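You operate a simulated robot arm through the tools that you are given. There is no shell and no other tool. Be economical: measure what you need, move in short steps, check, and stop when the job is done.

You run a simulated robot arm. Do the job below in one go: nothing can be reset, and whatever is moved stays where it is left.

JOB
Open the tank drawer, take the yellow cup from there tray and put it on the long bench, then shut the drawer. Put three of the brass bushes from the long bench on the grate top. Take the black tray on the long bench and put it away on the bottom shelf of the steel rack. Take the brass ring from the long bench and put it on the top of the tub bench. Open the middle tank door, take the grey round flange from the long bench and leave it on the middle tank shelf and shut the door again. Count the grey pucks on the long bench, then put as many of the grey heat sinks from the long bench on the ledge by the long bath. Pull the right machine door open. Do these in any order. Set down upright: yellow cup.

Only the result counts: the job must be done as asked and must still hold three seconds after the hand-in. Knocking over, shifting, dropping, spilling or breaking anything else fails it.

ROBOT AND FRAMES
A 6-joint arm with a two-finger parallel gripper on a trunk, on a base that drives. Base frame: it is fixed to the floor where the robot stands at the start and does not move with it; the origin is under the middle of the robot, x ahead of it, y to its left, z up. Lengths are in mm, angles in rad, forces in N, time in s.
With the tool pointing down near the work surface it reaches from about 240 to 680 mm from the robot's upright axis, wherever it stands. Its first joint turns from -2.897 to 2.897 rad. Places, roughly: black tray (32x19x3 cm) [3300, -400, 900]; bottom shelf of the steel rack [-1300, 3000, 300]; brass bush (2x2x2 cm) [3100, -600, 900]; brass ring (6x6x2 cm) [3300, -100, 900]; grate top [900, -100, 800]; grey heat sink (6x4x3 cm) [3500, 300, 900]; grey puck (6x6x4 cm) [3400, 100, 900]; grey round flange (7x7x3 cm) [3500, -100, 900]; ledge by the long bath [300, -900, 900]; long bench [3500, 100, 800]; middle tank door [700, 400, 500]; middle tank shelf [900, 400, 300]; right machine door [2200, -4400, 900]; tank drawer [700, 0, 500]; top of the tub bench [2100, 3500, 800]; yellow cup (8x8x13 cm) [600, -100, 500]. Payload 4.1 kg.
The tool frame sits at the grasp point between the pads (the TCP): z along the fingers, y along the line on which they close. The tips reach 23 mm beyond it. The gripper opens to 94 mm. The fingers are 38 mm wide and 10 mm thick; the gripper's body (54 by 96 mm) begins 39 mm behind the TCP.
Orientation is that of the tool frame in the base frame, as a unit quaternion [w, x, y, z]. With the fingers straight down and closing along the base's y, the tool's x points along the base's -x, its y along +y and its z along -z.

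CONTROLS
- The arm moves only by the tool apply_moves. Its arguments are lists of equal length, an entry for each row: "linear": the shift along the tool's x, y, z in units of 200 mm (1.0 is 200 mm), a list of three; "rotation": the turn, a rotation vector about the tool's x, y, z in units of 120 degrees (1.0 is 120 degrees), a list of three; "claw": the opening, from 0 (shut) to 1 (fully open). In form: {"linear": [[x, y, z], ...], "rotation": [[wx, wy, wz], ...], "claw": [claw, ...]}. A call has 1 to 8 rows; each row is the pose to reach, as a shift and turn from the pose commanded when the call began, along the tool's axes at that moment. A call with a number of a shift or a turn outside -1 to 1 is refused whole. Each row takes 0.2 s and may step no farther than 50 mm and 0.15 rad from the row before; otherwise, or with a gripper value out of range, the whole call is refused. A pose out of reach is approached as far as the arm can. The call stops where the force on the tool passes 40 N (or 10 N more than at its start, if that is more) or the arm is blocked; 0.2 s more then pass. Each finger travels about 45 mm/s and halts on what it meets, pressing with about 36 N; the grip force reading is that of the motor and also rises with nothing between the fingers. The clock runs only during rows and for 0.2 s after the last one: add rows that repeat a pose to give the fingers time. It gives the time, the measured TCP pose, the force on the tool (base axes), the opening and the grip force at its end, in the units of the frame above (readings bear some noise), with the torque about the TCP (base axes, N m) and any sound that the robot's microphone picked up, and new pictures: "show" is both (left out), scene, wrist or none.
- Cameras (640 x 400 px; columns grow to the right, rows downward): "scene" is now at [11.7, 169, 1346.8]; the picture's right is [0.06, -1.00, 0.00], its down [-0.83, -0.05, -0.55] and it looks along [0.55, 0.03, -0.83] (base axes); focal length 222 px, centre (320, 200). "wrist" rides on the gripper at [86, 16, -75] in the tool frame; the picture's right is [-0.18, 0.98, 0.00], its down [-0.58, -0.11, -0.81] and it looks along [-0.79, -0.15, 0.59] (tool axes); focal length 243 px, centre (320, 200). There is no depth. A picture from a camera that has moved, and an enlarged one, comes with that camera's place and axes in the base frame and with its lens.
- slide_trunk(by): slides the trunk up (or, below 0, down) by that many mm; the arm and the scene camera ride with it, the base frame stays. It gives what a move gives, with no picture.
- roll_base(legs): drives the robot by 1 to 6 legs, each [ahead, turn to the left] in mm and rad, along the robot's own axes; the way and the turn of a leg run together, so that a leg with both is an arc; at most 1500 mm and 3.142 rad a leg. The arm and the cameras ride along, it lands a little off, and it stops where it bumps. It gives what a move gives, and a new picture of the scene camera.
- aim_head(pan, tilt): turns the head with the scene camera to pan (to the left, within 2.705 rad either way) and tilt (down, from -0.506 to 1.204), counted from straight ahead of the robot. It gives what a move gives, and a new picture of the scene camera.
- close_up(camera, box): a new picture of the part [left, top, right, bottom] of that camera's present view, enlarged. It takes no simulated time.
- hand_in(): hands the job in; it is judged then, once.

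Go step by step. Nothing tells you exact positions but the pictures and the camera data: compare them with the known pose of the tool, close in by small moves and look again before you grip or let go. The budget is 577 turns and 360 pictures, counting those below and the enlarged ones. Unless the task says otherwise, let go and move clear before handing in.

The tools are called after "Request:" by a JSON object that holds its "fn" and its "kwargs". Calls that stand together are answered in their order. apply_moves: Moves the arm, as the interface text tells. Its arguments: {"type":"object","properties":{"linear":{"type":"array"},"rotation":{"type":"array"},"claw":{"type":"array"},"show":{"type":"string","enum":["both","scene","wrist","none"]}},"required":["linear","rotation","claw"]} The other tools are called the same way: slide_trunk (by) slides the trunk up or down; roll_base (legs) drives the base; aim_head (pan, tilt) turns the head that bears the scene camera; close_up (camera, box) takes an enlarged picture of a part of a camera's view; hand_in () hands the job in.

At the start:

```text
t: 0.0
tcp_pos: [427.9, 196.9, 891.1]
tool_rot: [-0.001, 0.0, 1.0, 0.0]
wrist_force: [1.2, -0.1, -0.1]
ft_torque: [-0.01, 0.0, 0.01]
grip_width: 94.2
gripper_force: 0.1
trunk travel left (down, up): [-325.0, 265.0]
robot x, y, heading: [-0.2, 0.0, 0.001]
head pan, tilt: [0.063, 0.988]
```

scene: 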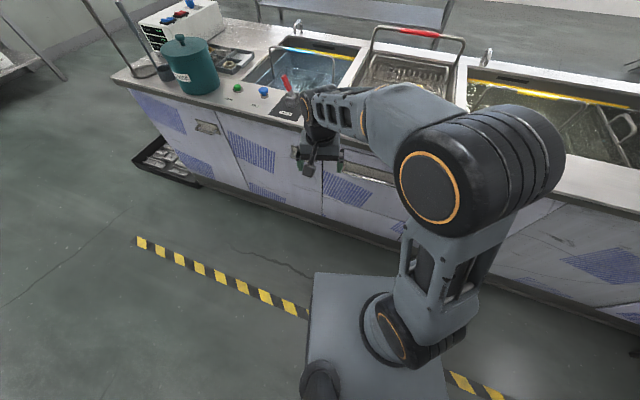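
wrist: 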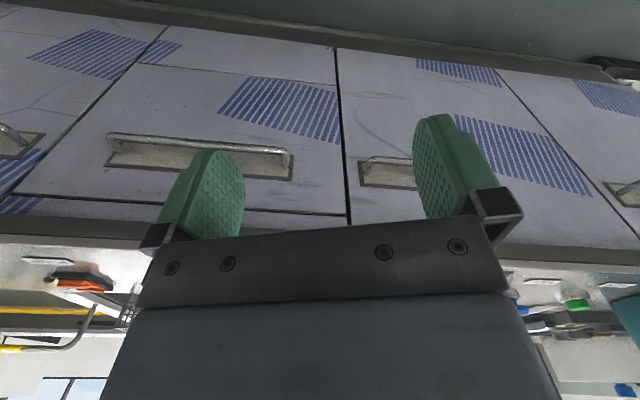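

I see the tank line in front of me, with drawer and doors below. I'll look around with the head to get the layout first.

Request:
{"fn": "aim_head", "kwargs": {"pan": 0.0, "tilt": 0.2}}

Request:
{"fn": "aim_head", "kwargs": {"pan": -0.9, "tilt": 0.4}}

Request:
{"fn": "aim_head", "kwargs": {"pan": 1.3, "tilt": 0.3}}

```text
t: 1.1
tcp_pos: [427.4, 197.3, 890.7]
tool_rot: [0.0, 0.0, 1.0, 0.0]
wrist_force: [-0.1, 0.7, -0.4]
ft_torque: [0.05, 0.04, 0.02]
grip_width: 94.0
gripper_force: 0.1
trunk travel left (down, up): [-325.0, 265.0]
robot x, y, heading: [-2.3, 1.5, -0.0]
head pan, tilt: [0.0, 0.201]
camera scene: at [34.6, 164.5, 1414.7], right [0.0, -1.0, 0.0], down [-0.2, 0.0, -0.98], along [0.98, 0.0, -0.2], focal length 222 px, centre (320, 200)
```

scene: 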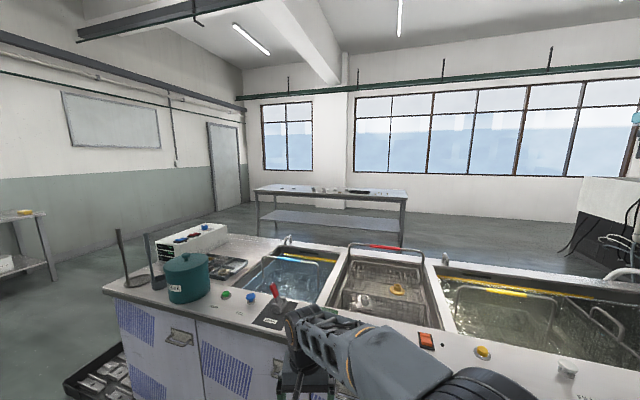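

```text
t: 2.3
tcp_pos: [427.8, 196.8, 890.7]
tool_rot: [0.0, 0.0, 1.0, 0.0]
wrist_force: [0.8, 0.6, 1.0]
ft_torque: [0.0, -0.01, 0.0]
grip_width: 94.0
gripper_force: 0.1
trunk travel left (down, up): [-325.0, 265.0]
robot x, y, heading: [0.6, 1.1, -0.003]
head pan, tilt: [-0.901, 0.4]
camera scene: at [-1.0, 92.0, 1396.3], right [-0.78, -0.62, 0.0], down [-0.24, 0.3, -0.92], along [0.57, -0.72, -0.39], focal length 222 px, centre (320, 200)
```

scene: 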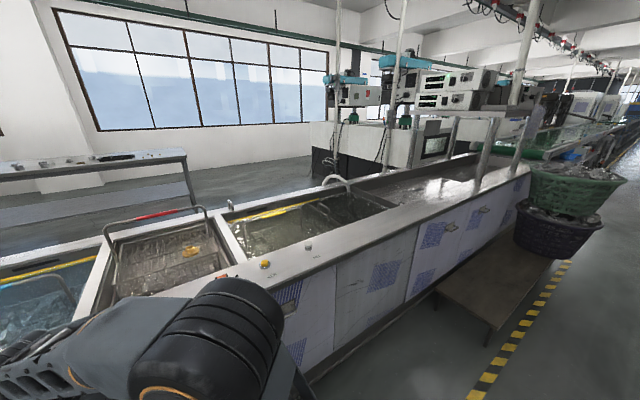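

```text
t: 4.4
tcp_pos: [427.9, 197.1, 891.6]
tool_rot: [0.0, 0.0, 1.0, 0.0]
wrist_force: [0.3, 0.1, 0.1]
ft_torque: [0.03, 0.0, -0.01]
grip_width: 94.0
gripper_force: 0.0
trunk travel left (down, up): [-325.0, 265.0]
robot x, y, heading: [-1.6, -2.6, -0.004]
head pan, tilt: [1.3, 0.3]
camera scene: at [-33.6, 254.5, 1405.5], right [0.96, -0.27, 0.0], down [-0.08, -0.28, -0.96], along [0.26, 0.92, -0.3], focal length 222 px, centre (320, 200)
```

scene: 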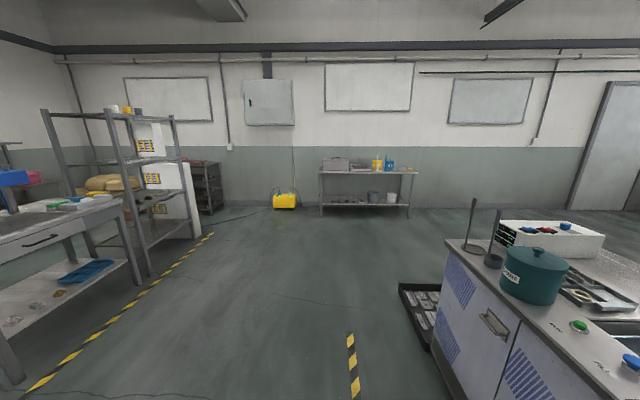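

The tank front runs at about 16° to my x axis; the drawer handle is a long bar near z≈595. I'll turn to face the tank squarely and look at the front.

Request:
{"fn": "aim_head", "kwargs": {"pan": 0.0, "tilt": 0.9}}

Request:
{"fn": "roll_base", "kwargs": {"legs": [[-200, 0], [0, -0.284]]}}

```text
t: 5.9
tcp_pos: [427.5, 197.0, 890.3]
tool_rot: [0.0, 0.0, 1.0, 0.0]
wrist_force: [-0.4, -0.2, -1.2]
ft_torque: [-0.01, 0.03, 0.01]
grip_width: 93.7
gripper_force: 0.2
trunk travel left (down, up): [-325.0, 265.0]
robot x, y, heading: [1.0, -1.0, -0.001]
head pan, tilt: [0.0, 0.901]
camera scene: at [16.9, 164.6, 1353.3], right [0.0, -1.0, 0.0], down [-0.78, 0.0, -0.62], along [0.62, 0.0, -0.78], focal length 222 px, centre (320, 200)
```

scene: 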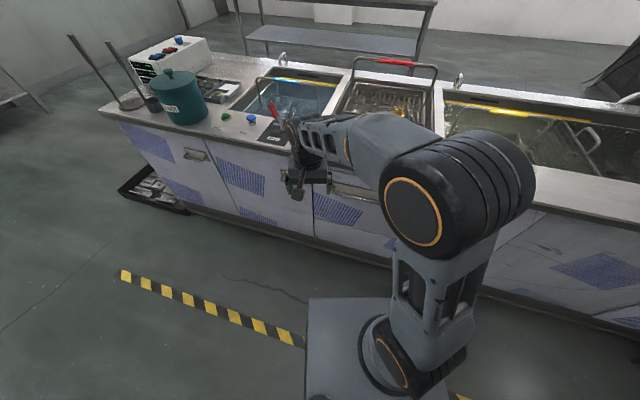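

```text
t: 8.4
tcp_pos: [265.1, 72.5, 892.6]
tool_rot: [0.001, 0.138, 0.99, 0.0]
wrist_force: [0.0, 0.7, 0.1]
ft_torque: [-0.03, 0.02, 0.05]
grip_width: 94.2
gripper_force: 0.1
trunk travel left (down, up): [-325.0, 265.0]
robot x, y, heading: [-201.6, -0.0, -0.278]
head pan, tilt: [0.0, 0.901]
camera scene: at [-137.6, 154.1, 1353.2], right [-0.27, -0.96, 0.0], down [-0.75, 0.21, -0.62], along [0.6, -0.17, -0.78], focal length 222 px, centre (320, 200)
```

scene: 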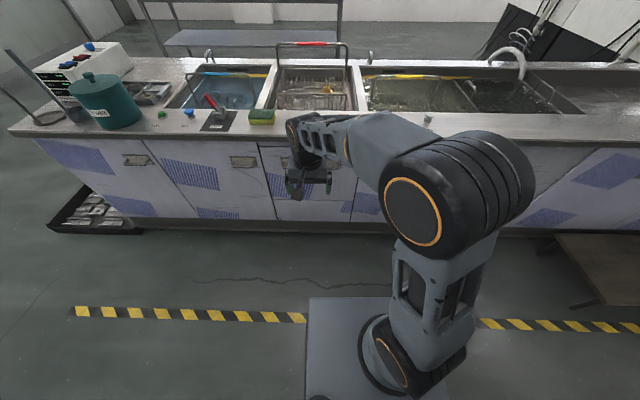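

Request:
{"fn": "close_up", "kwargs": {"camera": "scene", "box": [140, 120, 400, 260]}}

Request:
{"fn": "close_up", "kwargs": {"camera": "wrist", "box": [0, 0, 640, 400]}}

```text
2.46 times, centred on (270, 190) of scene
camera zoom: at [-137.6, 154.1, 1353.2], right [-0.27, -0.96, 0.0], down [-0.75, 0.21, -0.62], along [0.6, -0.17, -0.78], focal length 545 px, centre (443, 225)
```

zoom: 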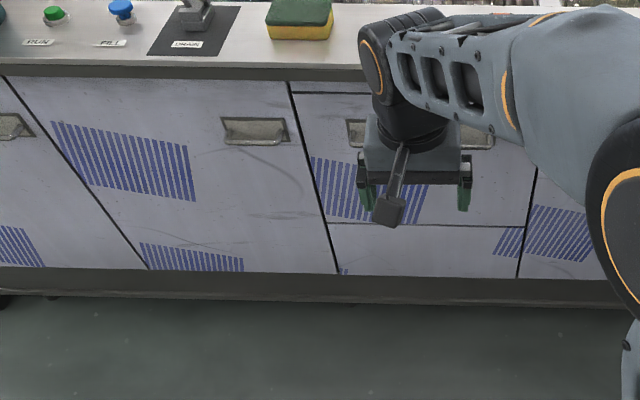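

```text
1.00 times, centred on (320, 200) of wrist
camera zoom: at [187.3, 112.1, 965.0], right [0.45, 0.9, 0.0], down [0.53, -0.26, 0.81], along [0.72, -0.36, -0.59], focal length 243 px, centre (320, 200)
```

zoom: 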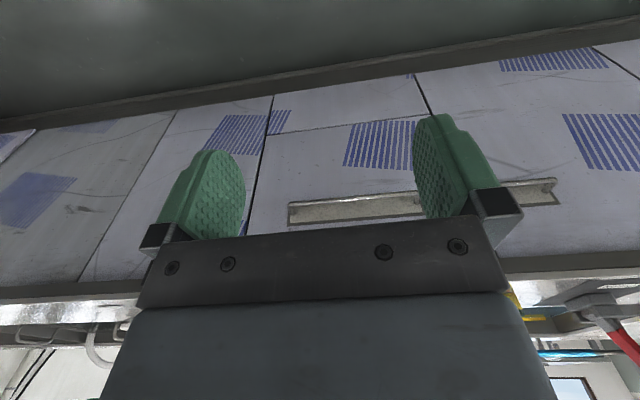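

Facing the tank squarely now. Drawer handle is a horizontal pull bar; I'll pitch the tool to point forward, moving it ahead a bit.

Request:
{"fn": "apply_moves", "kwargs": {"linear": [[-0.05, 0, 0.05], [-0.1, 0, 0.1], [-0.15, 0, 0.15], [-0.2, 0, 0.2], [-0.25, 0, 0.25], [-0.3, 0, 0.3], [-0.35, 0, 0.35], [-0.4, 0, 0.4]], "rotation": [[0, -0.07, 0], [0, -0.14, 0], [0, -0.21, 0], [0, -0.28, 0], [0, -0.35, 0], [0, -0.42, 0], [0, -0.49, 0], [0, -0.56, 0]], "claw": [1, 1, 1, 1, 1, 1, 1, 1], "show": "none"}}

```text
t: 10.2
tcp_pos: [341.4, 50.4, 810.1]
tool_rot: [0.549, 0.114, 0.825, -0.075]
wrist_force: [0.1, -0.7, 0.2]
ft_torque: [0.0, 0.01, 0.01]
grip_width: 93.9
gripper_force: 0.1
trunk travel left (down, up): [-325.0, 265.0]
robot x, y, heading: [-198.6, 0.7, -0.278]
head pan, tilt: [0.0, 0.901]
```

Request:
{"fn": "apply_moves", "kwargs": {"linear": [[0, 0, 0], [0, 0, 0], [0, 0, 0]], "rotation": [[0, -0.07, 0], [0, -0.14, 0], [0, -0.19, 0]], "claw": [1, 1, 1], "show": "both"}}

```text
t: 11.0
tcp_pos: [342.1, 50.4, 810.3]
tool_rot: [0.701, 0.097, 0.7, -0.097]
wrist_force: [0.0, -0.1, 0.7]
ft_torque: [0.01, 0.01, -0.03]
grip_width: 93.6
gripper_force: 0.1
trunk travel left (down, up): [-325.0, 265.0]
robot x, y, heading: [-197.1, 1.4, -0.277]
head pan, tilt: [0.0, 0.901]
camera scene: at [-137.6, 154.1, 1353.2], right [-0.27, -0.96, 0.0], down [-0.75, 0.21, -0.62], along [0.6, -0.17, -0.78], focal length 222 px, centre (320, 200)
camera wrist: at [275.7, 86.5, 722.8], right [0.27, 0.95, 0.18], down [-0.81, 0.12, 0.58], along [0.53, -0.3, 0.79], focal length 243 px, centre (320, 200)
```

scene: 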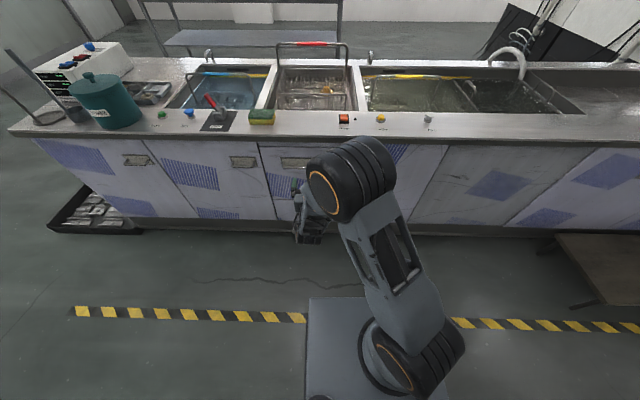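
wrist: 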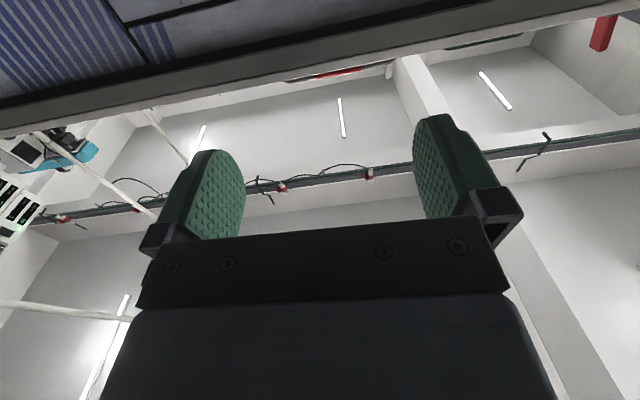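

Request:
{"fn": "apply_moves", "kwargs": {"linear": [[0, 0, 0], [0, 0, 0], [0, 0, 0], [0, 0, 0], [0, 0, 0], [0, 0, 0], [0, 0, 0], [0, 0, 0]], "rotation": [[0, 0, 0.07], [0, 0, 0.14], [0, 0, 0.21], [0, 0, 0.28], [0, 0, 0.35], [0, 0, 0.42], [0, 0, 0.49], [0, 0, 0.56]], "claw": [1, 1, 1, 1, 1, 1, 1, 1], "show": "none"}}

Request:
{"fn": "apply_moves", "kwargs": {"linear": [[0, 0, 0], [0, 0, 0], [0, 0, 0]], "rotation": [[0, 0, 0.07], [0, 0, 0.14], [0, 0, 0.19]], "claw": [1, 1, 1], "show": "wrist"}}

```text
t: 12.8
tcp_pos: [440.4, 118.5, 1082.1]
tool_rot: [0.615, 0.481, 0.575, 0.243]
wrist_force: [0.1, -0.5, -0.1]
ft_torque: [0.0, 0.02, 0.02]
grip_width: 93.8
gripper_force: 0.1
out of reach, approached as far as the arm can: row 1, 2, 3, 4, 5, 6, 7, 8
trunk travel left (down, up): [-325.0, 265.0]
robot x, y, heading: [-203.0, -1.7, -0.276]
head pan, tilt: [0.0, 0.901]
```

```text
t: 13.6
tcp_pos: [471.0, 133.5, 1146.6]
tool_rot: [0.55, 0.588, 0.477, 0.351]
wrist_force: [-0.3, 0.8, 0.3]
ft_torque: [-0.03, 0.0, -0.01]
grip_width: 94.0
gripper_force: 0.1
out of reach, approached as far as the arm can: row 1, 2, 3
trunk travel left (down, up): [-325.0, 265.0]
robot x, y, heading: [-200.6, 1.2, -0.275]
head pan, tilt: [0.0, 0.901]
camera wrist: at [430.6, 239.1, 1163.4], right [0.12, -0.12, 0.99], down [-0.95, -0.3, 0.08], along [0.29, -0.95, -0.15], focal length 243 px, centre (320, 200)
```

wrist: 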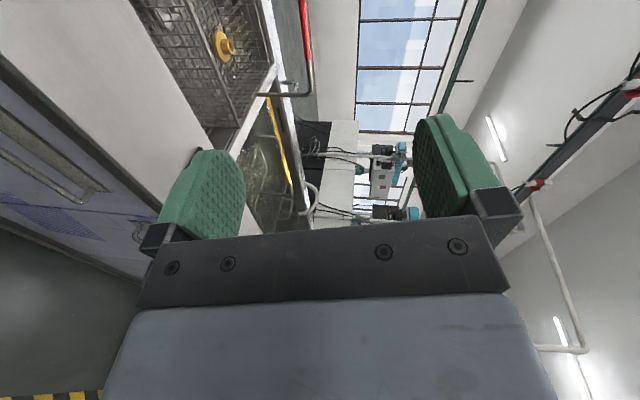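

Request:
{"fn": "apply_moves", "kwargs": {"linear": [[0, 0, 0.2], [0, 0, 0.4], [0, 0, 0.5]], "rotation": [[0, 0, 0], [0, 0, 0], [0, 0, 0]], "claw": [1, 1, 1], "show": "scene"}}

```text
t: 14.4
tcp_pos: [566.6, 105.9, 1134.3]
tool_rot: [0.555, 0.585, 0.47, 0.359]
wrist_force: [-0.1, 0.9, 0.6]
ft_torque: [0.01, -0.03, 0.0]
grip_width: 93.9
gripper_force: 0.0
trunk travel left (down, up): [-325.0, 265.0]
robot x, y, heading: [-197.0, 0.6, -0.277]
head pan, tilt: [0.0, 0.901]
camera scene: at [-137.4, 154.1, 1353.2], right [-0.27, -0.96, 0.0], down [-0.75, 0.21, -0.62], along [0.6, -0.17, -0.78], focal length 222 px, centre (320, 200)
```

scene: 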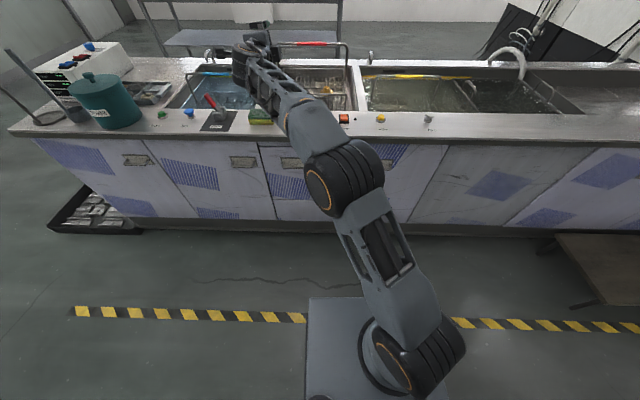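

The tool is now pointing forward with fingers closing vertically. I'll back off, lower the trunk and look at the drawer handle.

Request:
{"fn": "roll_base", "kwargs": {"legs": [[-400, 0]]}}

Request:
{"fn": "slide_trunk", "kwargs": {"by": -320}}

Request:
{"fn": "apply_moves", "kwargs": {"linear": [[0, -0.2, 0], [0, -0.4, 0], [0, -0.6, 0], [0, -0.8, 0]], "rotation": [[0, 0, 0], [0, 0, 0], [0, 0, 0], [0, 0, 0]], "claw": [1, 1, 1, 1], "show": "both"}}

```text
t: 16.9
tcp_pos: [178.9, 218.4, 1135.3]
tool_rot: [0.555, 0.584, 0.471, 0.36]
wrist_force: [-1.0, 0.2, 0.1]
ft_torque: [0.0, -0.02, 0.03]
grip_width: 93.9
gripper_force: 0.1
trunk travel left (down, up): [-325.0, 265.0]
robot x, y, heading: [-588.9, 111.5, -0.272]
head pan, tilt: [0.0, 0.901]
camera scene: at [-525.4, 263.2, 1353.2], right [-0.27, -0.96, 0.0], down [-0.76, 0.21, -0.62], along [0.6, -0.17, -0.78], focal length 222 px, centre (320, 200)
```

scene: 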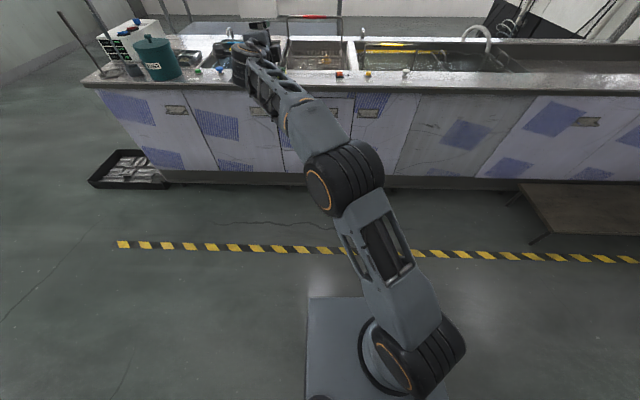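

```text
t: 20.0
tcp_pos: [177.9, 218.1, 814.4]
tool_rot: [0.555, 0.583, 0.471, 0.361]
wrist_force: [-0.4, -0.4, 0.4]
ft_torque: [-0.01, 0.0, -0.02]
grip_width: 93.8
gripper_force: 0.0
trunk travel left (down, up): [-5.0, 585.0]
robot x, y, heading: [-588.6, 110.2, -0.276]
head pan, tilt: [0.0, 0.901]
```

```text
t: 21.0
tcp_pos: [221.3, 226.7, 709.9]
tool_rot: [0.554, 0.585, 0.473, 0.358]
wrist_force: [-1.0, -0.4, 1.0]
ft_torque: [0.07, 0.03, 0.02]
grip_width: 93.9
gripper_force: 0.1
out of reach, approached as far as the arm can: row 2, 3, 4
trunk travel left (down, up): [-5.0, 585.0]
robot x, y, heading: [-585.2, 108.6, -0.274]
head pan, tilt: [0.0, 0.901]
camera scene: at [-525.7, 263.1, 1033.3], right [-0.27, -0.96, 0.0], down [-0.75, 0.21, -0.62], along [0.6, -0.17, -0.78], focal length 222 px, centre (320, 200)
camera wrist: at [179.8, 332.5, 726.1], right [0.1, -0.12, 0.99], down [-0.95, -0.31, 0.06], along [0.3, -0.94, -0.14], focal length 243 px, centre (320, 200)
```

scene: 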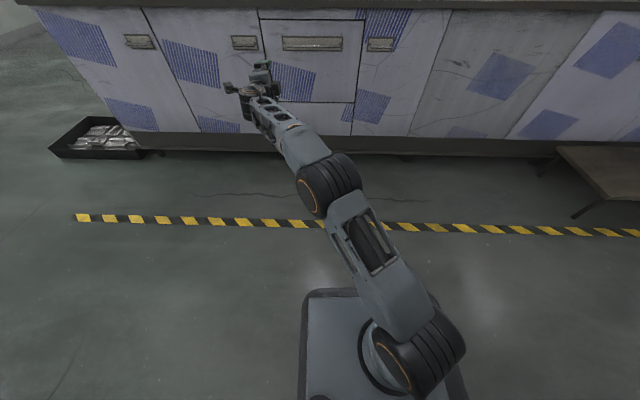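
wrist: 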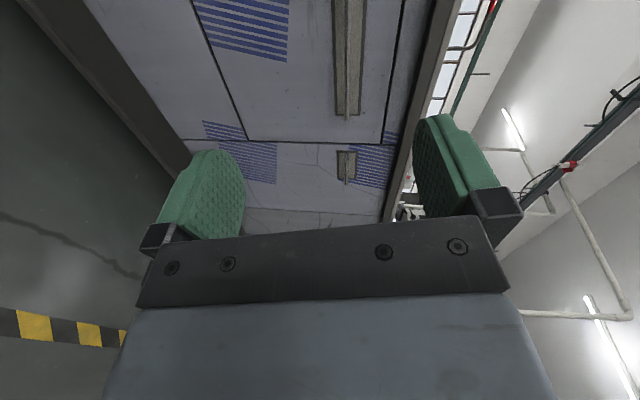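

Handle bar is around z≈700, about 199 mm to the left of my axis. I'll pull the arm back and square the tool.

Request:
{"fn": "apply_moves", "kwargs": {"linear": [[-0.113, -0.039, -0.146], [-0.227, -0.078, -0.292], [-0.34, -0.117, -0.438], [-0.453, -0.156, -0.585], [-0.567, -0.195, -0.731], [-0.68, -0.234, -0.877]], "rotation": [[-0.011, 0.003, 0.008], [-0.021, 0.006, 0.016], [-0.032, 0.009, 0.025], [-0.042, 0.011, 0.033], [-0.053, 0.014, 0.041], [-0.064, 0.017, 0.049]], "claw": [1, 1, 1, 1, 1, 1], "show": "both"}}

Request:
{"fn": "close_up", "kwargs": {"camera": "scene", "box": [200, 10, 400, 135]}}

```text
t: 22.4
tcp_pos: [103.3, 149.0, 877.1]
tool_rot: [0.547, 0.578, 0.45, 0.404]
wrist_force: [-0.3, 0.4, -0.6]
ft_torque: [0.0, -0.03, -0.06]
grip_width: 94.1
gripper_force: 0.1
out of reach, approached as far as the arm can: row 1, 2, 3, 4, 5, 6
trunk travel left (down, up): [-5.0, 585.0]
robot x, y, heading: [-583.1, 110.2, -0.276]
head pan, tilt: [0.0, 0.901]
camera scene: at [-526.6, 263.2, 1033.4], right [-0.27, -0.96, 0.0], down [-0.75, 0.21, -0.62], along [0.6, -0.17, -0.78], focal length 222 px, centre (320, 200)
camera wrist: at [56.9, 252.5, 894.8], right [0.03, -0.17, 0.98], down [-0.94, -0.34, -0.03], along [0.34, -0.92, -0.17], focal length 243 px, centre (320, 200)
```

scene: 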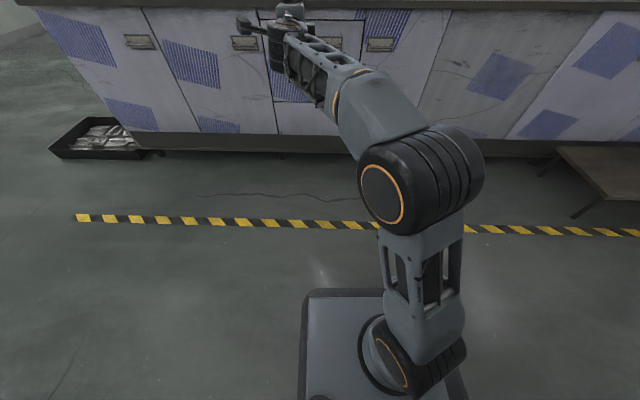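
wrist: 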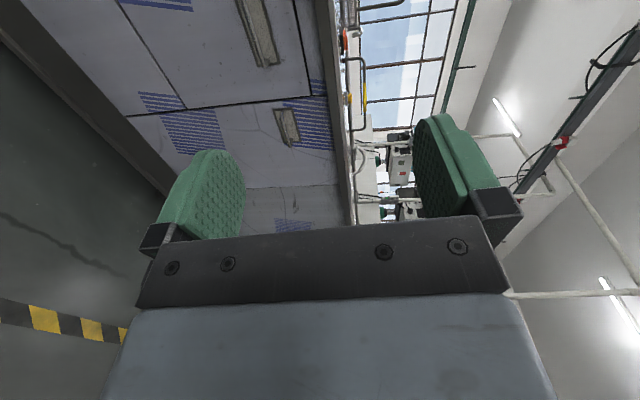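

```text
3.20 times, centred on (300, 72) of scene
camera zoom: at [-526.6, 263.2, 1033.4], right [-0.27, -0.96, 0.0], down [-0.75, 0.21, -0.62], along [0.6, -0.17, -0.78], focal length 709 px, centre (384, 608)
```

zoom: 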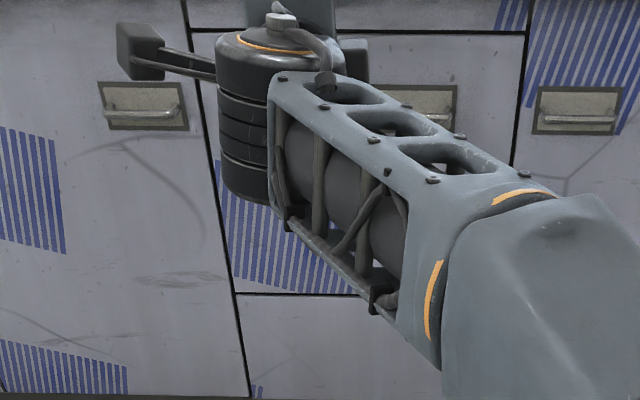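

The arm hits a joint limit with this roll. I'll roll the other way (camera to the right side) instead.

Request:
{"fn": "apply_moves", "kwargs": {"linear": [[0, 0, 0], [0, 0, 0], [0, 0, 0], [0, 0, 0], [0, 0, 0], [0, 0, 0], [0, 0, 0], [0, 0, 0]], "rotation": [[0, 0, -0.07], [0, 0, -0.14], [0, 0, -0.21], [0, 0, -0.28], [0, 0, -0.35], [0, 0, -0.42], [0, 0, -0.49], [0, 0, -0.56]], "claw": [1, 1, 1, 1, 1, 1, 1, 1], "show": "none"}}

Request:
{"fn": "apply_moves", "kwargs": {"linear": [[0, 0, 0], [0, 0, 0], [0, 0, 0], [0, 0, 0], [0, 0, 0], [0, 0, 0], [0, 0, 0], [0, 0, 0]], "rotation": [[0, 0, -0.07], [0, 0, -0.14], [0, 0, -0.21], [0, 0, -0.28], [0, 0, -0.35], [0, 0, -0.42], [0, 0, -0.49], [0, 0, -0.56]], "claw": [1, 1, 1, 1, 1, 1, 1, 1], "show": "none"}}

Request:
{"fn": "apply_moves", "kwargs": {"linear": [[0, 0, 0], [0, 0, 0], [0, 0, 0], [0, 0, 0], [0, 0, 0], [0, 0, 0]], "rotation": [[0, 0, -0.07], [0, 0, -0.14], [0, 0, -0.21], [0, 0, -0.28], [0, 0, -0.35], [0, 0, -0.38]], "claw": [1, 1, 1, 1, 1, 1], "show": "both"}}

```text
t: 24.2
tcp_pos: [103.1, 154.9, 869.3]
tool_rot: [0.679, 0.232, 0.696, 0.032]
wrist_force: [0.2, -0.7, 0.2]
ft_torque: [0.01, 0.02, 0.0]
grip_width: 94.1
gripper_force: 0.0
trunk travel left (down, up): [-5.0, 585.0]
robot x, y, heading: [-588.1, 114.1, -0.269]
head pan, tilt: [0.0, 0.901]
```

```text
t: 26.0
tcp_pos: [102.3, 155.6, 870.5]
tool_rot: [0.584, -0.193, 0.707, -0.349]
wrist_force: [0.4, 0.7, 0.8]
ft_torque: [0.04, 0.01, -0.01]
grip_width: 93.7
gripper_force: 0.0
trunk travel left (down, up): [-5.0, 585.0]
robot x, y, heading: [-584.8, 109.3, -0.276]
head pan, tilt: [0.0, 0.901]
```

```text
t: 27.4
tcp_pos: [103.0, 155.6, 869.7]
tool_rot: [0.403, -0.451, 0.578, -0.548]
wrist_force: [0.8, 0.0, 0.5]
ft_torque: [0.04, -0.01, 0.0]
grip_width: 94.1
gripper_force: 0.1
trunk travel left (down, up): [-5.0, 585.0]
robot x, y, heading: [-586.7, 113.4, -0.273]
head pan, tilt: [0.0, 0.901]
camera scene: at [-525.5, 263.1, 1033.2], right [-0.27, -0.96, 0.0], down [-0.76, 0.21, -0.62], along [0.6, -0.17, -0.78], focal length 222 px, centre (320, 200)
camera wrist: at [7.2, 91.7, 861.0], right [-0.03, 0.17, -0.99], down [-0.61, 0.78, 0.15], along [0.79, 0.6, 0.08], focal length 243 px, centre (320, 200)
```

scene: 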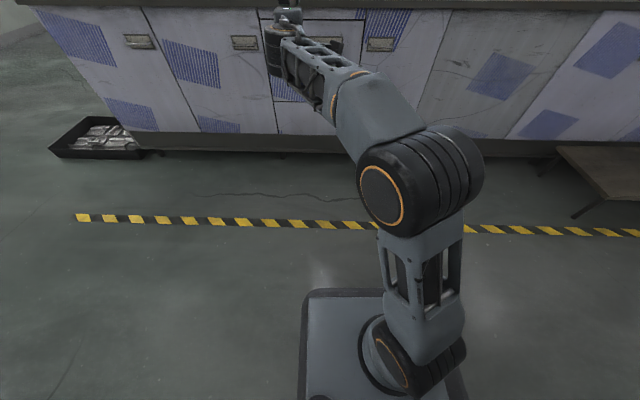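
wrist: 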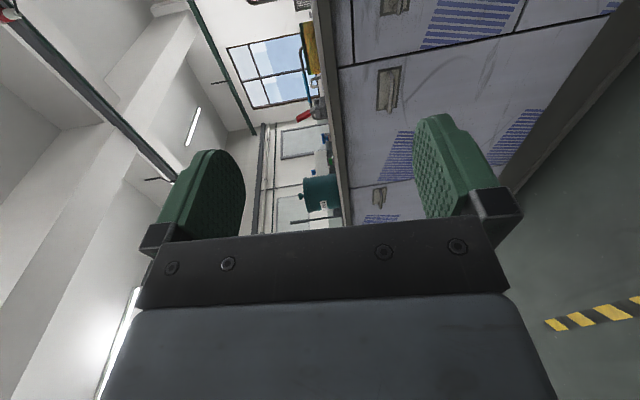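

That roll works. Now lower toward handle height.

Request:
{"fn": "apply_moves", "kwargs": {"linear": [[0.028, 0.17, -0.093], [0.056, 0.34, -0.186], [0.084, 0.51, -0.279], [0.112, 0.68, -0.372], [0.14, 0.85, -0.465]], "rotation": [[0.007, 0, 0.003], [0.014, 0, 0.006], [0.021, 0, 0.009], [0.028, 0, 0.011], [0.036, 0, 0.014]], "claw": [1, 1, 1, 1, 1], "show": "wrist"}}

Request:
{"fn": "close_up", "kwargs": {"camera": "scene", "box": [200, 10, 400, 135]}}

```text
t: 28.6
tcp_pos: [-6.6, 151.8, 707.6]
tool_rot: [-0.429, 0.427, -0.563, 0.563]
wrist_force: [1.0, 0.1, 0.3]
ft_torque: [-0.01, 0.02, 0.0]
grip_width: 94.1
gripper_force: 0.0
trunk travel left (down, up): [-5.0, 585.0]
robot x, y, heading: [-585.6, 111.1, -0.272]
head pan, tilt: [0.0, 0.901]
camera wrist: at [-100.6, 88.6, 689.9], right [0.05, 0.18, -0.98], down [-0.62, 0.78, 0.11], along [0.78, 0.6, 0.15], focal length 243 px, centre (320, 200)
```

wrist: 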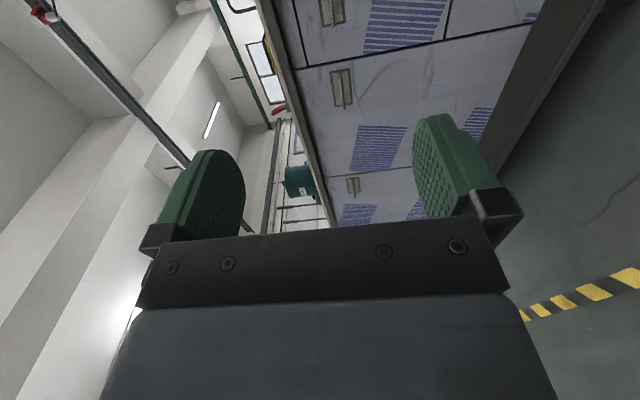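

```text
3.20 times, centred on (300, 72) of scene
camera zoom: at [-525.6, 263.1, 1033.3], right [-0.27, -0.96, 0.0], down [-0.76, 0.21, -0.62], along [0.6, -0.17, -0.78], focal length 709 px, centre (384, 608)
```

zoom: 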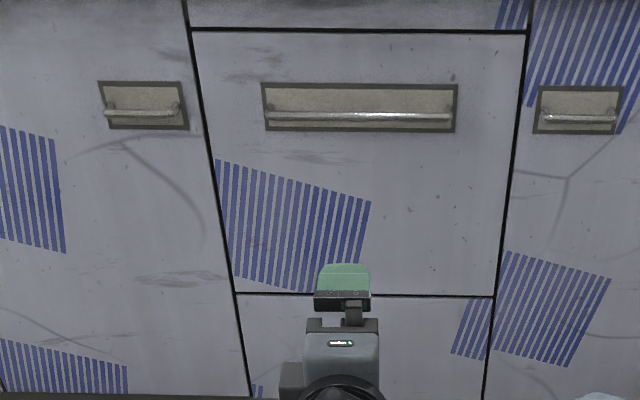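

Tool is square to the handle and aligned laterally. Drive forward to near the bar.

Request:
{"fn": "roll_base", "kwargs": {"legs": [[490, 0]]}}

Request:
{"fn": "close_up", "kwargs": {"camera": "wrist", "box": [0, 0, 640, 400]}}

```text
t: 31.6
tcp_pos: [476.8, 17.9, 707.4]
tool_rot: [0.428, -0.427, 0.564, -0.563]
wrist_force: [0.6, -0.9, 0.4]
ft_torque: [-0.01, -0.04, -0.01]
grip_width: 94.0
gripper_force: 0.1
trunk travel left (down, up): [-5.0, 585.0]
robot x, y, heading: [-101.4, -25.0, -0.27]
head pan, tilt: [0.0, 0.901]
camera scene: at [-43.7, 129.2, 1033.2], right [-0.27, -0.96, 0.0], down [-0.76, 0.21, -0.62], along [0.6, -0.17, -0.78], focal length 222 px, centre (320, 200)
```

scene: 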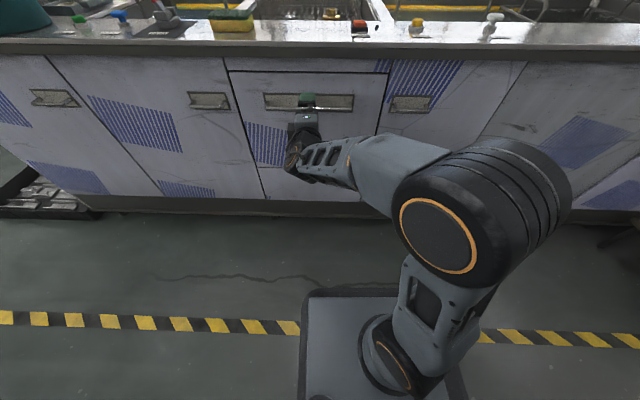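

```text
1.00 times, centred on (320, 200) of wrist
camera zoom: at [381.5, -45.0, 690.1], right [0.05, 0.18, -0.98], down [-0.62, 0.78, 0.11], along [0.78, 0.6, 0.15], focal length 243 px, centre (320, 200)
```

zoom: 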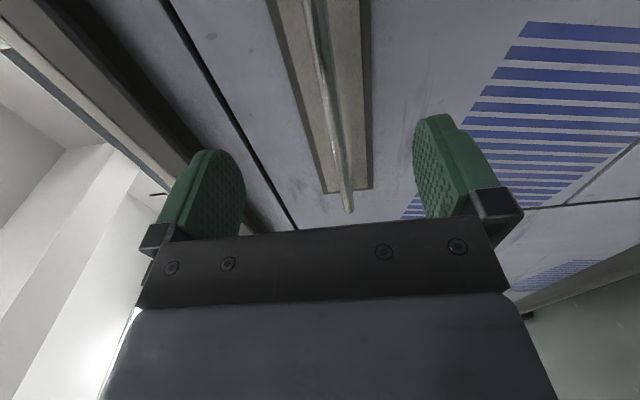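

Bar is between the fingers in the wrist view, height ≈701. Advance 45 mm and look.

Request:
{"fn": "apply_moves", "kwargs": {"linear": [[0, 0.03, 0.11], [0, 0.03, 0.22]], "rotation": [[0, 0, 0], [0, 0, 0]], "claw": [1, 1], "show": "wrist"}}

Request:
{"fn": "close_up", "kwargs": {"camera": "scene", "box": [230, 70, 390, 170]}}

```text
t: 32.2
tcp_pos: [518.3, 5.8, 702.2]
tool_rot: [0.428, -0.427, 0.563, -0.563]
wrist_force: [-1.3, 0.3, 0.3]
ft_torque: [0.01, 0.0, -0.03]
grip_width: 93.9
gripper_force: 0.1
trunk travel left (down, up): [-5.0, 585.0]
robot x, y, heading: [-99.0, -27.3, -0.269]
head pan, tilt: [0.0, 0.901]
camera wrist: at [423.5, -56.7, 685.1], right [0.05, 0.18, -0.98], down [-0.62, 0.78, 0.11], along [0.78, 0.6, 0.15], focal length 243 px, centre (320, 200)
```

wrist: 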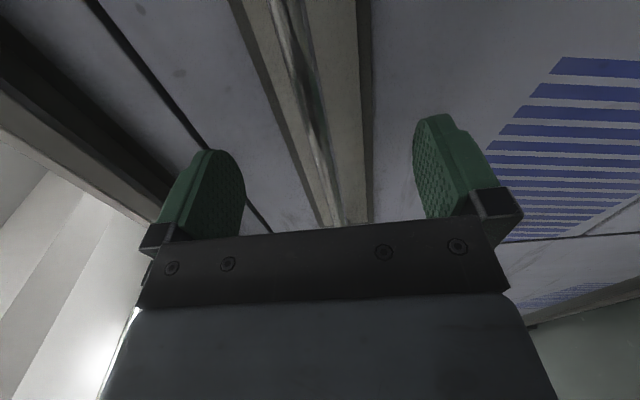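

```text
4.00 times, centred on (310, 120) of scene
camera zoom: at [-43.9, 129.2, 1033.2], right [-0.27, -0.96, 0.0], down [-0.76, 0.21, -0.62], along [0.6, -0.17, -0.78], focal length 886 px, centre (360, 520)
```

zoom: 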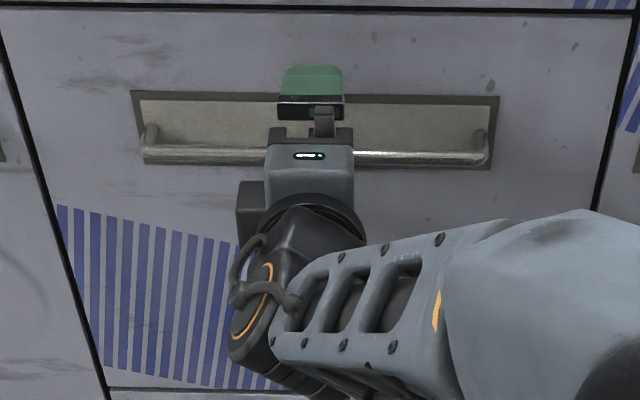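

Request:
{"fn": "apply_moves", "kwargs": {"linear": [[0, 0, 0.05], [0, 0, 0.09]], "rotation": [[0, 0, 0], [0, 0, 0]], "claw": [1, 1], "show": "none"}}

Request:
{"fn": "apply_moves", "kwargs": {"linear": [[0, 0, 0], [0, 0, 0], [0, 0, 0], [0, 0, 0], [0, 0, 0], [0, 0, 0]], "rotation": [[0, 0, 0], [0, 0, 0], [0, 0, 0], [0, 0, 0], [0, 0, 0], [0, 0, 0]], "claw": [0, 0, 0, 0, 0, 0], "show": "wrist"}}

```text
t: 32.8
tcp_pos: [534.6, 1.7, 701.2]
tool_rot: [0.428, -0.428, 0.564, -0.563]
wrist_force: [-0.3, -0.3, 0.1]
ft_torque: [0.0, -0.02, -0.01]
grip_width: 94.1
gripper_force: 0.0
trunk travel left (down, up): [-5.0, 585.0]
robot x, y, heading: [-103.2, -26.1, -0.269]
head pan, tilt: [0.0, 0.901]
```

```text
t: 34.2
tcp_pos: [534.2, 0.5, 700.9]
tool_rot: [0.427, -0.428, 0.564, -0.562]
wrist_force: [-3.2, -0.1, -5.5]
ft_torque: [-0.23, 0.09, -0.03]
grip_width: 11.0
gripper_force: 45.2
trunk travel left (down, up): [-5.0, 585.0]
robot x, y, heading: [-103.8, -25.9, -0.273]
head pan, tilt: [0.0, 0.901]
camera wrist: at [440.8, -61.9, 682.9], right [0.05, 0.18, -0.98], down [-0.62, 0.78, 0.11], along [0.78, 0.6, 0.15], focal length 243 px, centre (320, 200)
```

wrist: 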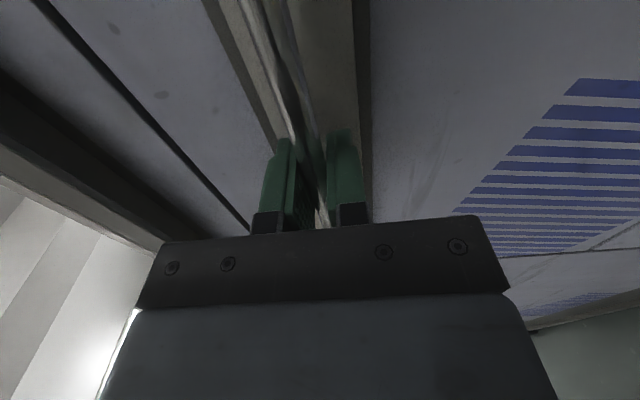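

Gripped the bar (11 mm). Pull by driving back.

Request:
{"fn": "roll_base", "kwargs": {"legs": [[-220, 0]]}}

```text
t: 35.9
tcp_pos: [323.4, 65.3, 699.6]
tool_rot: [0.429, -0.43, 0.562, -0.562]
wrist_force: [8.2, 27.8, -7.6]
ft_torque: [0.17, -0.11, 0.36]
grip_width: 10.9
gripper_force: 45.1
trunk travel left (down, up): [-5.0, 585.0]
robot x, y, heading: [-315.8, 31.6, -0.263]
head pan, tilt: [0.0, 0.901]
camera scene: at [-256.5, 189.7, 1032.8], right [-0.26, -0.97, 0.0], down [-0.76, 0.2, -0.62], along [0.6, -0.16, -0.78], focal length 222 px, centre (320, 200)
```

scene: 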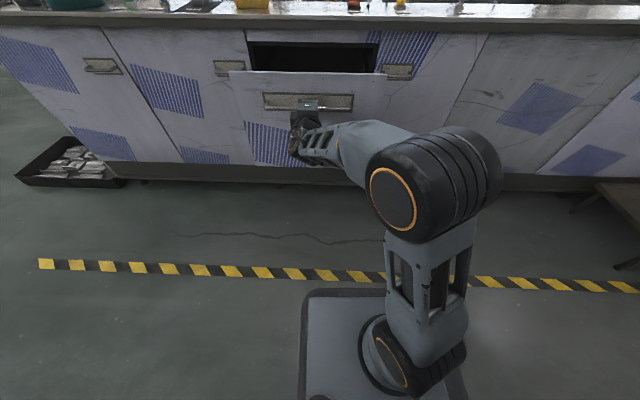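

Request:
{"fn": "roll_base", "kwargs": {"legs": [[-100, 0]]}}

Request:
{"fn": "close_up", "kwargs": {"camera": "scene", "box": [220, 30, 420, 155]}}

```text
t: 37.0
tcp_pos: [226.9, 90.6, 700.4]
tool_rot: [0.429, -0.431, 0.562, -0.561]
wrist_force: [10.0, 26.0, -3.3]
ft_torque: [0.37, -0.12, 0.44]
grip_width: 10.5
gripper_force: 45.7
trunk travel left (down, up): [-5.0, 585.0]
robot x, y, heading: [-411.9, 60.6, -0.258]
head pan, tilt: [0.0, 0.901]
camera scene: at [-353.9, 215.8, 1032.9], right [-0.26, -0.97, 0.0], down [-0.76, 0.2, -0.62], along [0.6, -0.16, -0.78], focal length 222 px, centre (320, 200)
```

scene: 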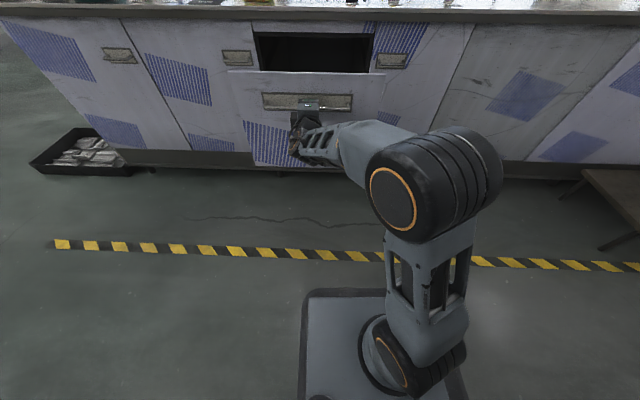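

```text
3.20 times, centred on (320, 92) of scene
camera zoom: at [-353.9, 215.8, 1032.9], right [-0.26, -0.97, 0.0], down [-0.76, 0.2, -0.62], along [0.6, -0.16, -0.78], focal length 709 px, centre (320, 544)
```

zoom: 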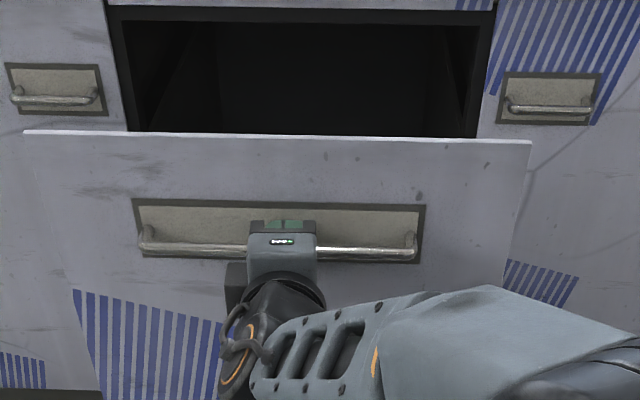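

Drawer is open about 320 mm. Release the bar and back off, then raise and look inside.

Request:
{"fn": "apply_moves", "kwargs": {"linear": [[0, 0, 0], [0, 0, 0], [0, 0, 0], [0, 0, 0], [0, 0, -0.2], [0, 0, -0.4]], "rotation": [[0, 0, 0], [0, 0, 0], [0, 0, 0], [0, 0, 0], [0, 0, 0], [0, 0, 0]], "claw": [0.5, 0.7, 0.7, 0.7, 0.7, 0.7], "show": "none"}}

Request:
{"fn": "roll_base", "kwargs": {"legs": [[-100, 0]]}}

Request:
{"fn": "slide_trunk", "kwargs": {"by": 320}}

Request:
{"fn": "aim_head", "kwargs": {"pan": 0, "tilt": 0.9}}

```text
t: 38.4
tcp_pos: [148.5, 111.4, 699.8]
tool_rot: [0.43, -0.431, 0.561, -0.561]
wrist_force: [-0.4, 0.1, -0.8]
ft_torque: [-0.01, -0.03, -0.01]
grip_width: 65.8
gripper_force: 0.1
trunk travel left (down, up): [-5.0, 585.0]
robot x, y, heading: [-415.4, 58.6, -0.26]
head pan, tilt: [0.0, 0.901]
```

```text
t: 39.6
tcp_pos: [50.7, 136.1, 699.9]
tool_rot: [0.429, -0.431, 0.561, -0.561]
wrist_force: [0.4, -0.1, 0.9]
ft_torque: [0.03, 0.0, 0.03]
grip_width: 65.9
gripper_force: 0.1
trunk travel left (down, up): [-5.0, 585.0]
robot x, y, heading: [-514.9, 84.8, -0.265]
head pan, tilt: [0.0, 0.901]
camera scene: at [-452.2, 240.3, 1033.2], right [-0.26, -0.97, 0.0], down [-0.76, 0.2, -0.62], along [0.6, -0.16, -0.78], focal length 222 px, centre (320, 200)
```

scene: 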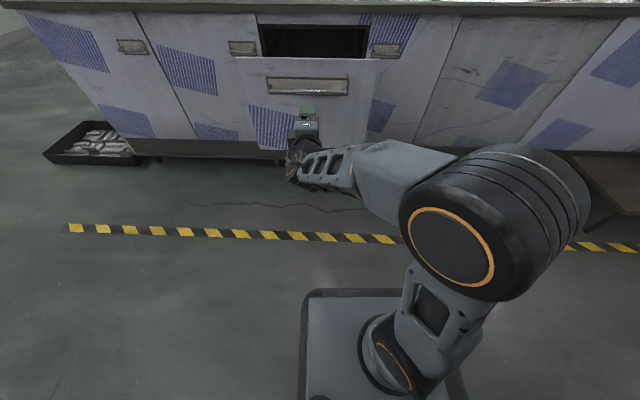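

```text
t: 42.7
tcp_pos: [51.1, 136.7, 1019.8]
tool_rot: [0.43, -0.43, 0.561, -0.561]
wrist_force: [-0.2, 0.6, 0.2]
ft_torque: [0.02, 0.0, 0.02]
grip_width: 65.7
gripper_force: 0.0
trunk travel left (down, up): [-325.0, 265.0]
robot x, y, heading: [-513.8, 85.8, -0.26]
head pan, tilt: [0.0, 0.901]
```

```text
t: 43.3
tcp_pos: [49.3, 137.5, 1019.9]
tool_rot: [0.429, -0.431, 0.561, -0.561]
wrist_force: [0.2, -0.8, -0.8]
ft_torque: [-0.01, -0.01, 0.01]
grip_width: 65.9
gripper_force: 0.0
trunk travel left (down, up): [-325.0, 265.0]
robot x, y, heading: [-513.6, 82.8, -0.259]
head pan, tilt: [0.0, 0.901]
camera scene: at [-452.2, 240.3, 1353.2], right [-0.26, -0.97, 0.0], down [-0.76, 0.2, -0.62], along [0.6, -0.16, -0.78], focal length 222 px, centre (320, 200)
```

scene: 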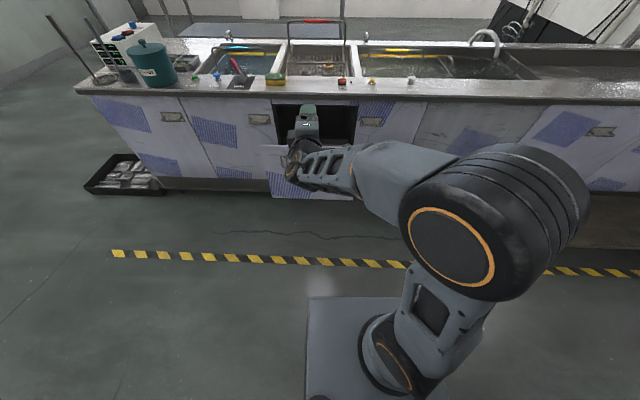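

I'll take the cup first: reorient the tool downward (roll back, then pitch down).

Request:
{"fn": "apply_moves", "kwargs": {"linear": [[0, 0, 0], [0, 0, 0], [0, 0, 0], [0, 0, 0], [0, 0, 0], [0, 0, 0], [0, 0, 0], [0, 0, 0]], "rotation": [[0, 0, 0.07], [0, 0, 0.14], [0, 0, 0.21], [0, 0, 0.28], [0, 0, 0.35], [0, 0, 0.42], [0, 0, 0.49], [0, 0, 0.56]], "claw": [1, 1, 1, 1, 1, 1, 1, 1], "show": "none"}}

Request:
{"fn": "apply_moves", "kwargs": {"linear": [[0, 0, 0], [0, 0, 0], [0, 0, 0]], "rotation": [[0, 0, 0.07], [0, 0, 0.14], [0, 0, 0.19]], "claw": [1, 1, 1], "show": "none"}}

Request:
{"fn": "apply_moves", "kwargs": {"linear": [[0, 0, 0], [0, 0, 0], [0, 0, 0], [0, 0, 0], [0, 0, 0], [0, 0, 0], [0, 0, 0], [0, 0, 0]], "rotation": [[0, 0.07, 0], [0, 0.14, 0], [0, 0.21, 0], [0, 0.28, 0], [0, 0.35, 0], [0, 0.42, 0], [0, 0.49, 0], [0, 0.56, 0]], "claw": [1, 1, 1, 1, 1, 1, 1, 1], "show": "none"}}

Request:
{"fn": "apply_moves", "kwargs": {"linear": [[0, 0, 0], [0, 0, 0], [0, 0, 0]], "rotation": [[0, 0.07, 0], [0, 0.14, 0], [0, 0.19, 0]], "claw": [1, 1, 1], "show": "scene"}}

```text
t: 45.1
tcp_pos: [51.1, 138.0, 1020.3]
tool_rot: [0.668, -0.045, 0.706, -0.231]
wrist_force: [-0.3, 0.5, 0.2]
ft_torque: [0.02, 0.0, 0.0]
grip_width: 93.9
gripper_force: 0.0
trunk travel left (down, up): [-325.0, 265.0]
robot x, y, heading: [-513.8, 88.2, -0.263]
head pan, tilt: [0.0, 0.901]
```

```text
t: 45.9
tcp_pos: [50.5, 136.0, 1019.3]
tool_rot: [0.701, 0.094, 0.701, -0.093]
wrist_force: [0.2, 0.8, -0.2]
ft_torque: [-0.01, 0.03, 0.02]
grip_width: 94.1
gripper_force: 0.1
trunk travel left (down, up): [-325.0, 265.0]
robot x, y, heading: [-512.1, 88.1, -0.265]
head pan, tilt: [0.0, 0.901]
```

```text
t: 47.7
tcp_pos: [51.0, 138.4, 1020.1]
tool_rot: [0.194, 0.129, 0.972, -0.026]
wrist_force: [-0.9, -0.3, -1.0]
ft_torque: [-0.03, -0.01, 0.03]
grip_width: 94.0
gripper_force: 0.0
trunk travel left (down, up): [-325.0, 265.0]
robot x, y, heading: [-513.8, 88.1, -0.262]
head pan, tilt: [0.0, 0.901]
```

```text
t: 48.5
tcp_pos: [51.5, 136.7, 1019.1]
tool_rot: [-0.003, 0.132, 0.991, -0.001]
wrist_force: [-0.4, -0.3, 1.6]
ft_torque: [0.0, 0.01, 0.0]
grip_width: 94.1
gripper_force: 0.1
trunk travel left (down, up): [-325.0, 265.0]
robot x, y, heading: [-509.6, 85.4, -0.263]
head pan, tilt: [0.0, 0.901]
camera scene: at [-452.1, 240.3, 1353.2], right [-0.26, -0.97, 0.0], down [-0.76, 0.2, -0.62], along [0.6, -0.16, -0.78], focal length 222 px, centre (320, 200)
```

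scene: 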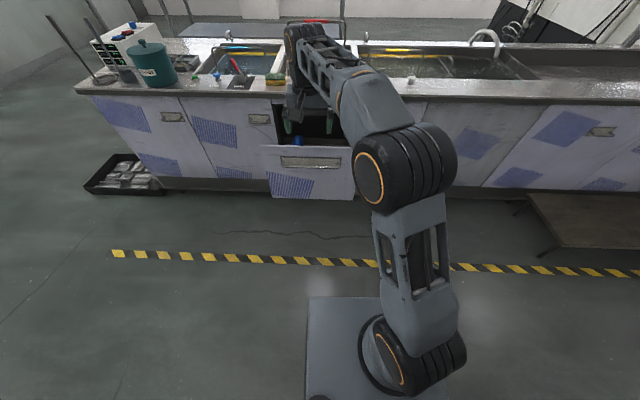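

Request:
{"fn": "slide_trunk", "kwargs": {"by": 250}}

Request:
{"fn": "roll_base", "kwargs": {"legs": [[200, -0.01]]}}

Request:
{"fn": "close_up", "kwargs": {"camera": "wrist", "box": [0, 0, 640, 400]}}

```text
t: 51.1
tcp_pos: [51.5, 137.1, 1269.6]
tool_rot: [-0.002, 0.131, 0.991, -0.001]
wrist_force: [0.1, 0.1, -0.3]
ft_torque: [-0.01, -0.02, -0.01]
grip_width: 94.2
gripper_force: 0.1
trunk travel left (down, up): [-575.0, 15.0]
robot x, y, heading: [-510.8, 87.1, -0.259]
head pan, tilt: [0.0, 0.901]
```

```text
t: 52.7
tcp_pos: [242.8, 82.9, 1269.3]
tool_rot: [-0.001, 0.134, 0.991, 0.0]
wrist_force: [-0.4, 0.7, -0.5]
ft_torque: [-0.01, 0.01, 0.0]
grip_width: 93.9
gripper_force: 0.0
trunk travel left (down, up): [-575.0, 15.0]
robot x, y, heading: [-316.5, 34.1, -0.272]
head pan, tilt: [0.0, 0.901]
camera scene: at [-259.2, 187.9, 1603.2], right [-0.26, -0.96, 0.0], down [-0.76, 0.21, -0.62], along [0.6, -0.16, -0.78], focal length 222 px, centre (320, 200)
```

scene: 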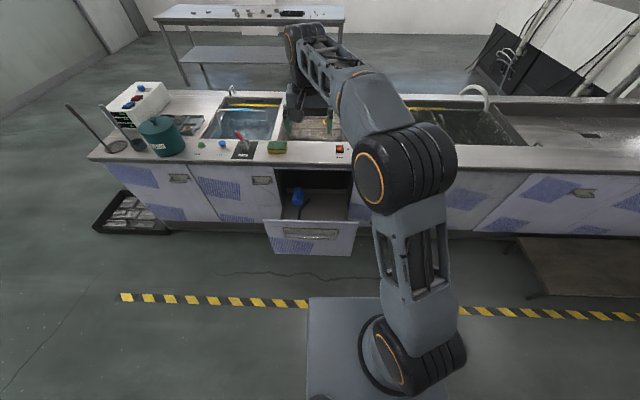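

```text
1.00 times, centred on (320, 200) of wrist
camera zoom: at [164.7, 121.0, 1343.3], right [0.44, 0.9, 0.0], down [0.53, -0.26, 0.8], along [0.72, -0.35, -0.59], focal length 243 px, centre (320, 200)
```

zoom: 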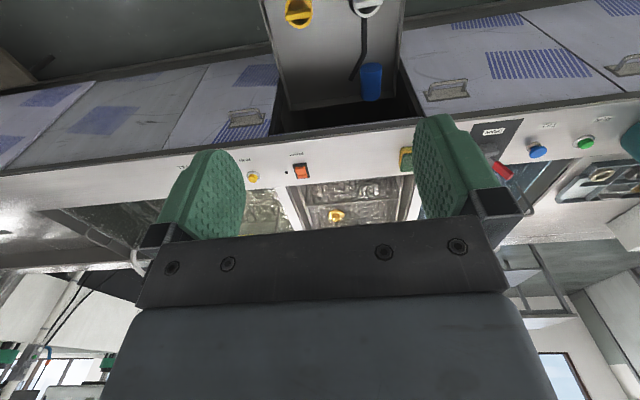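

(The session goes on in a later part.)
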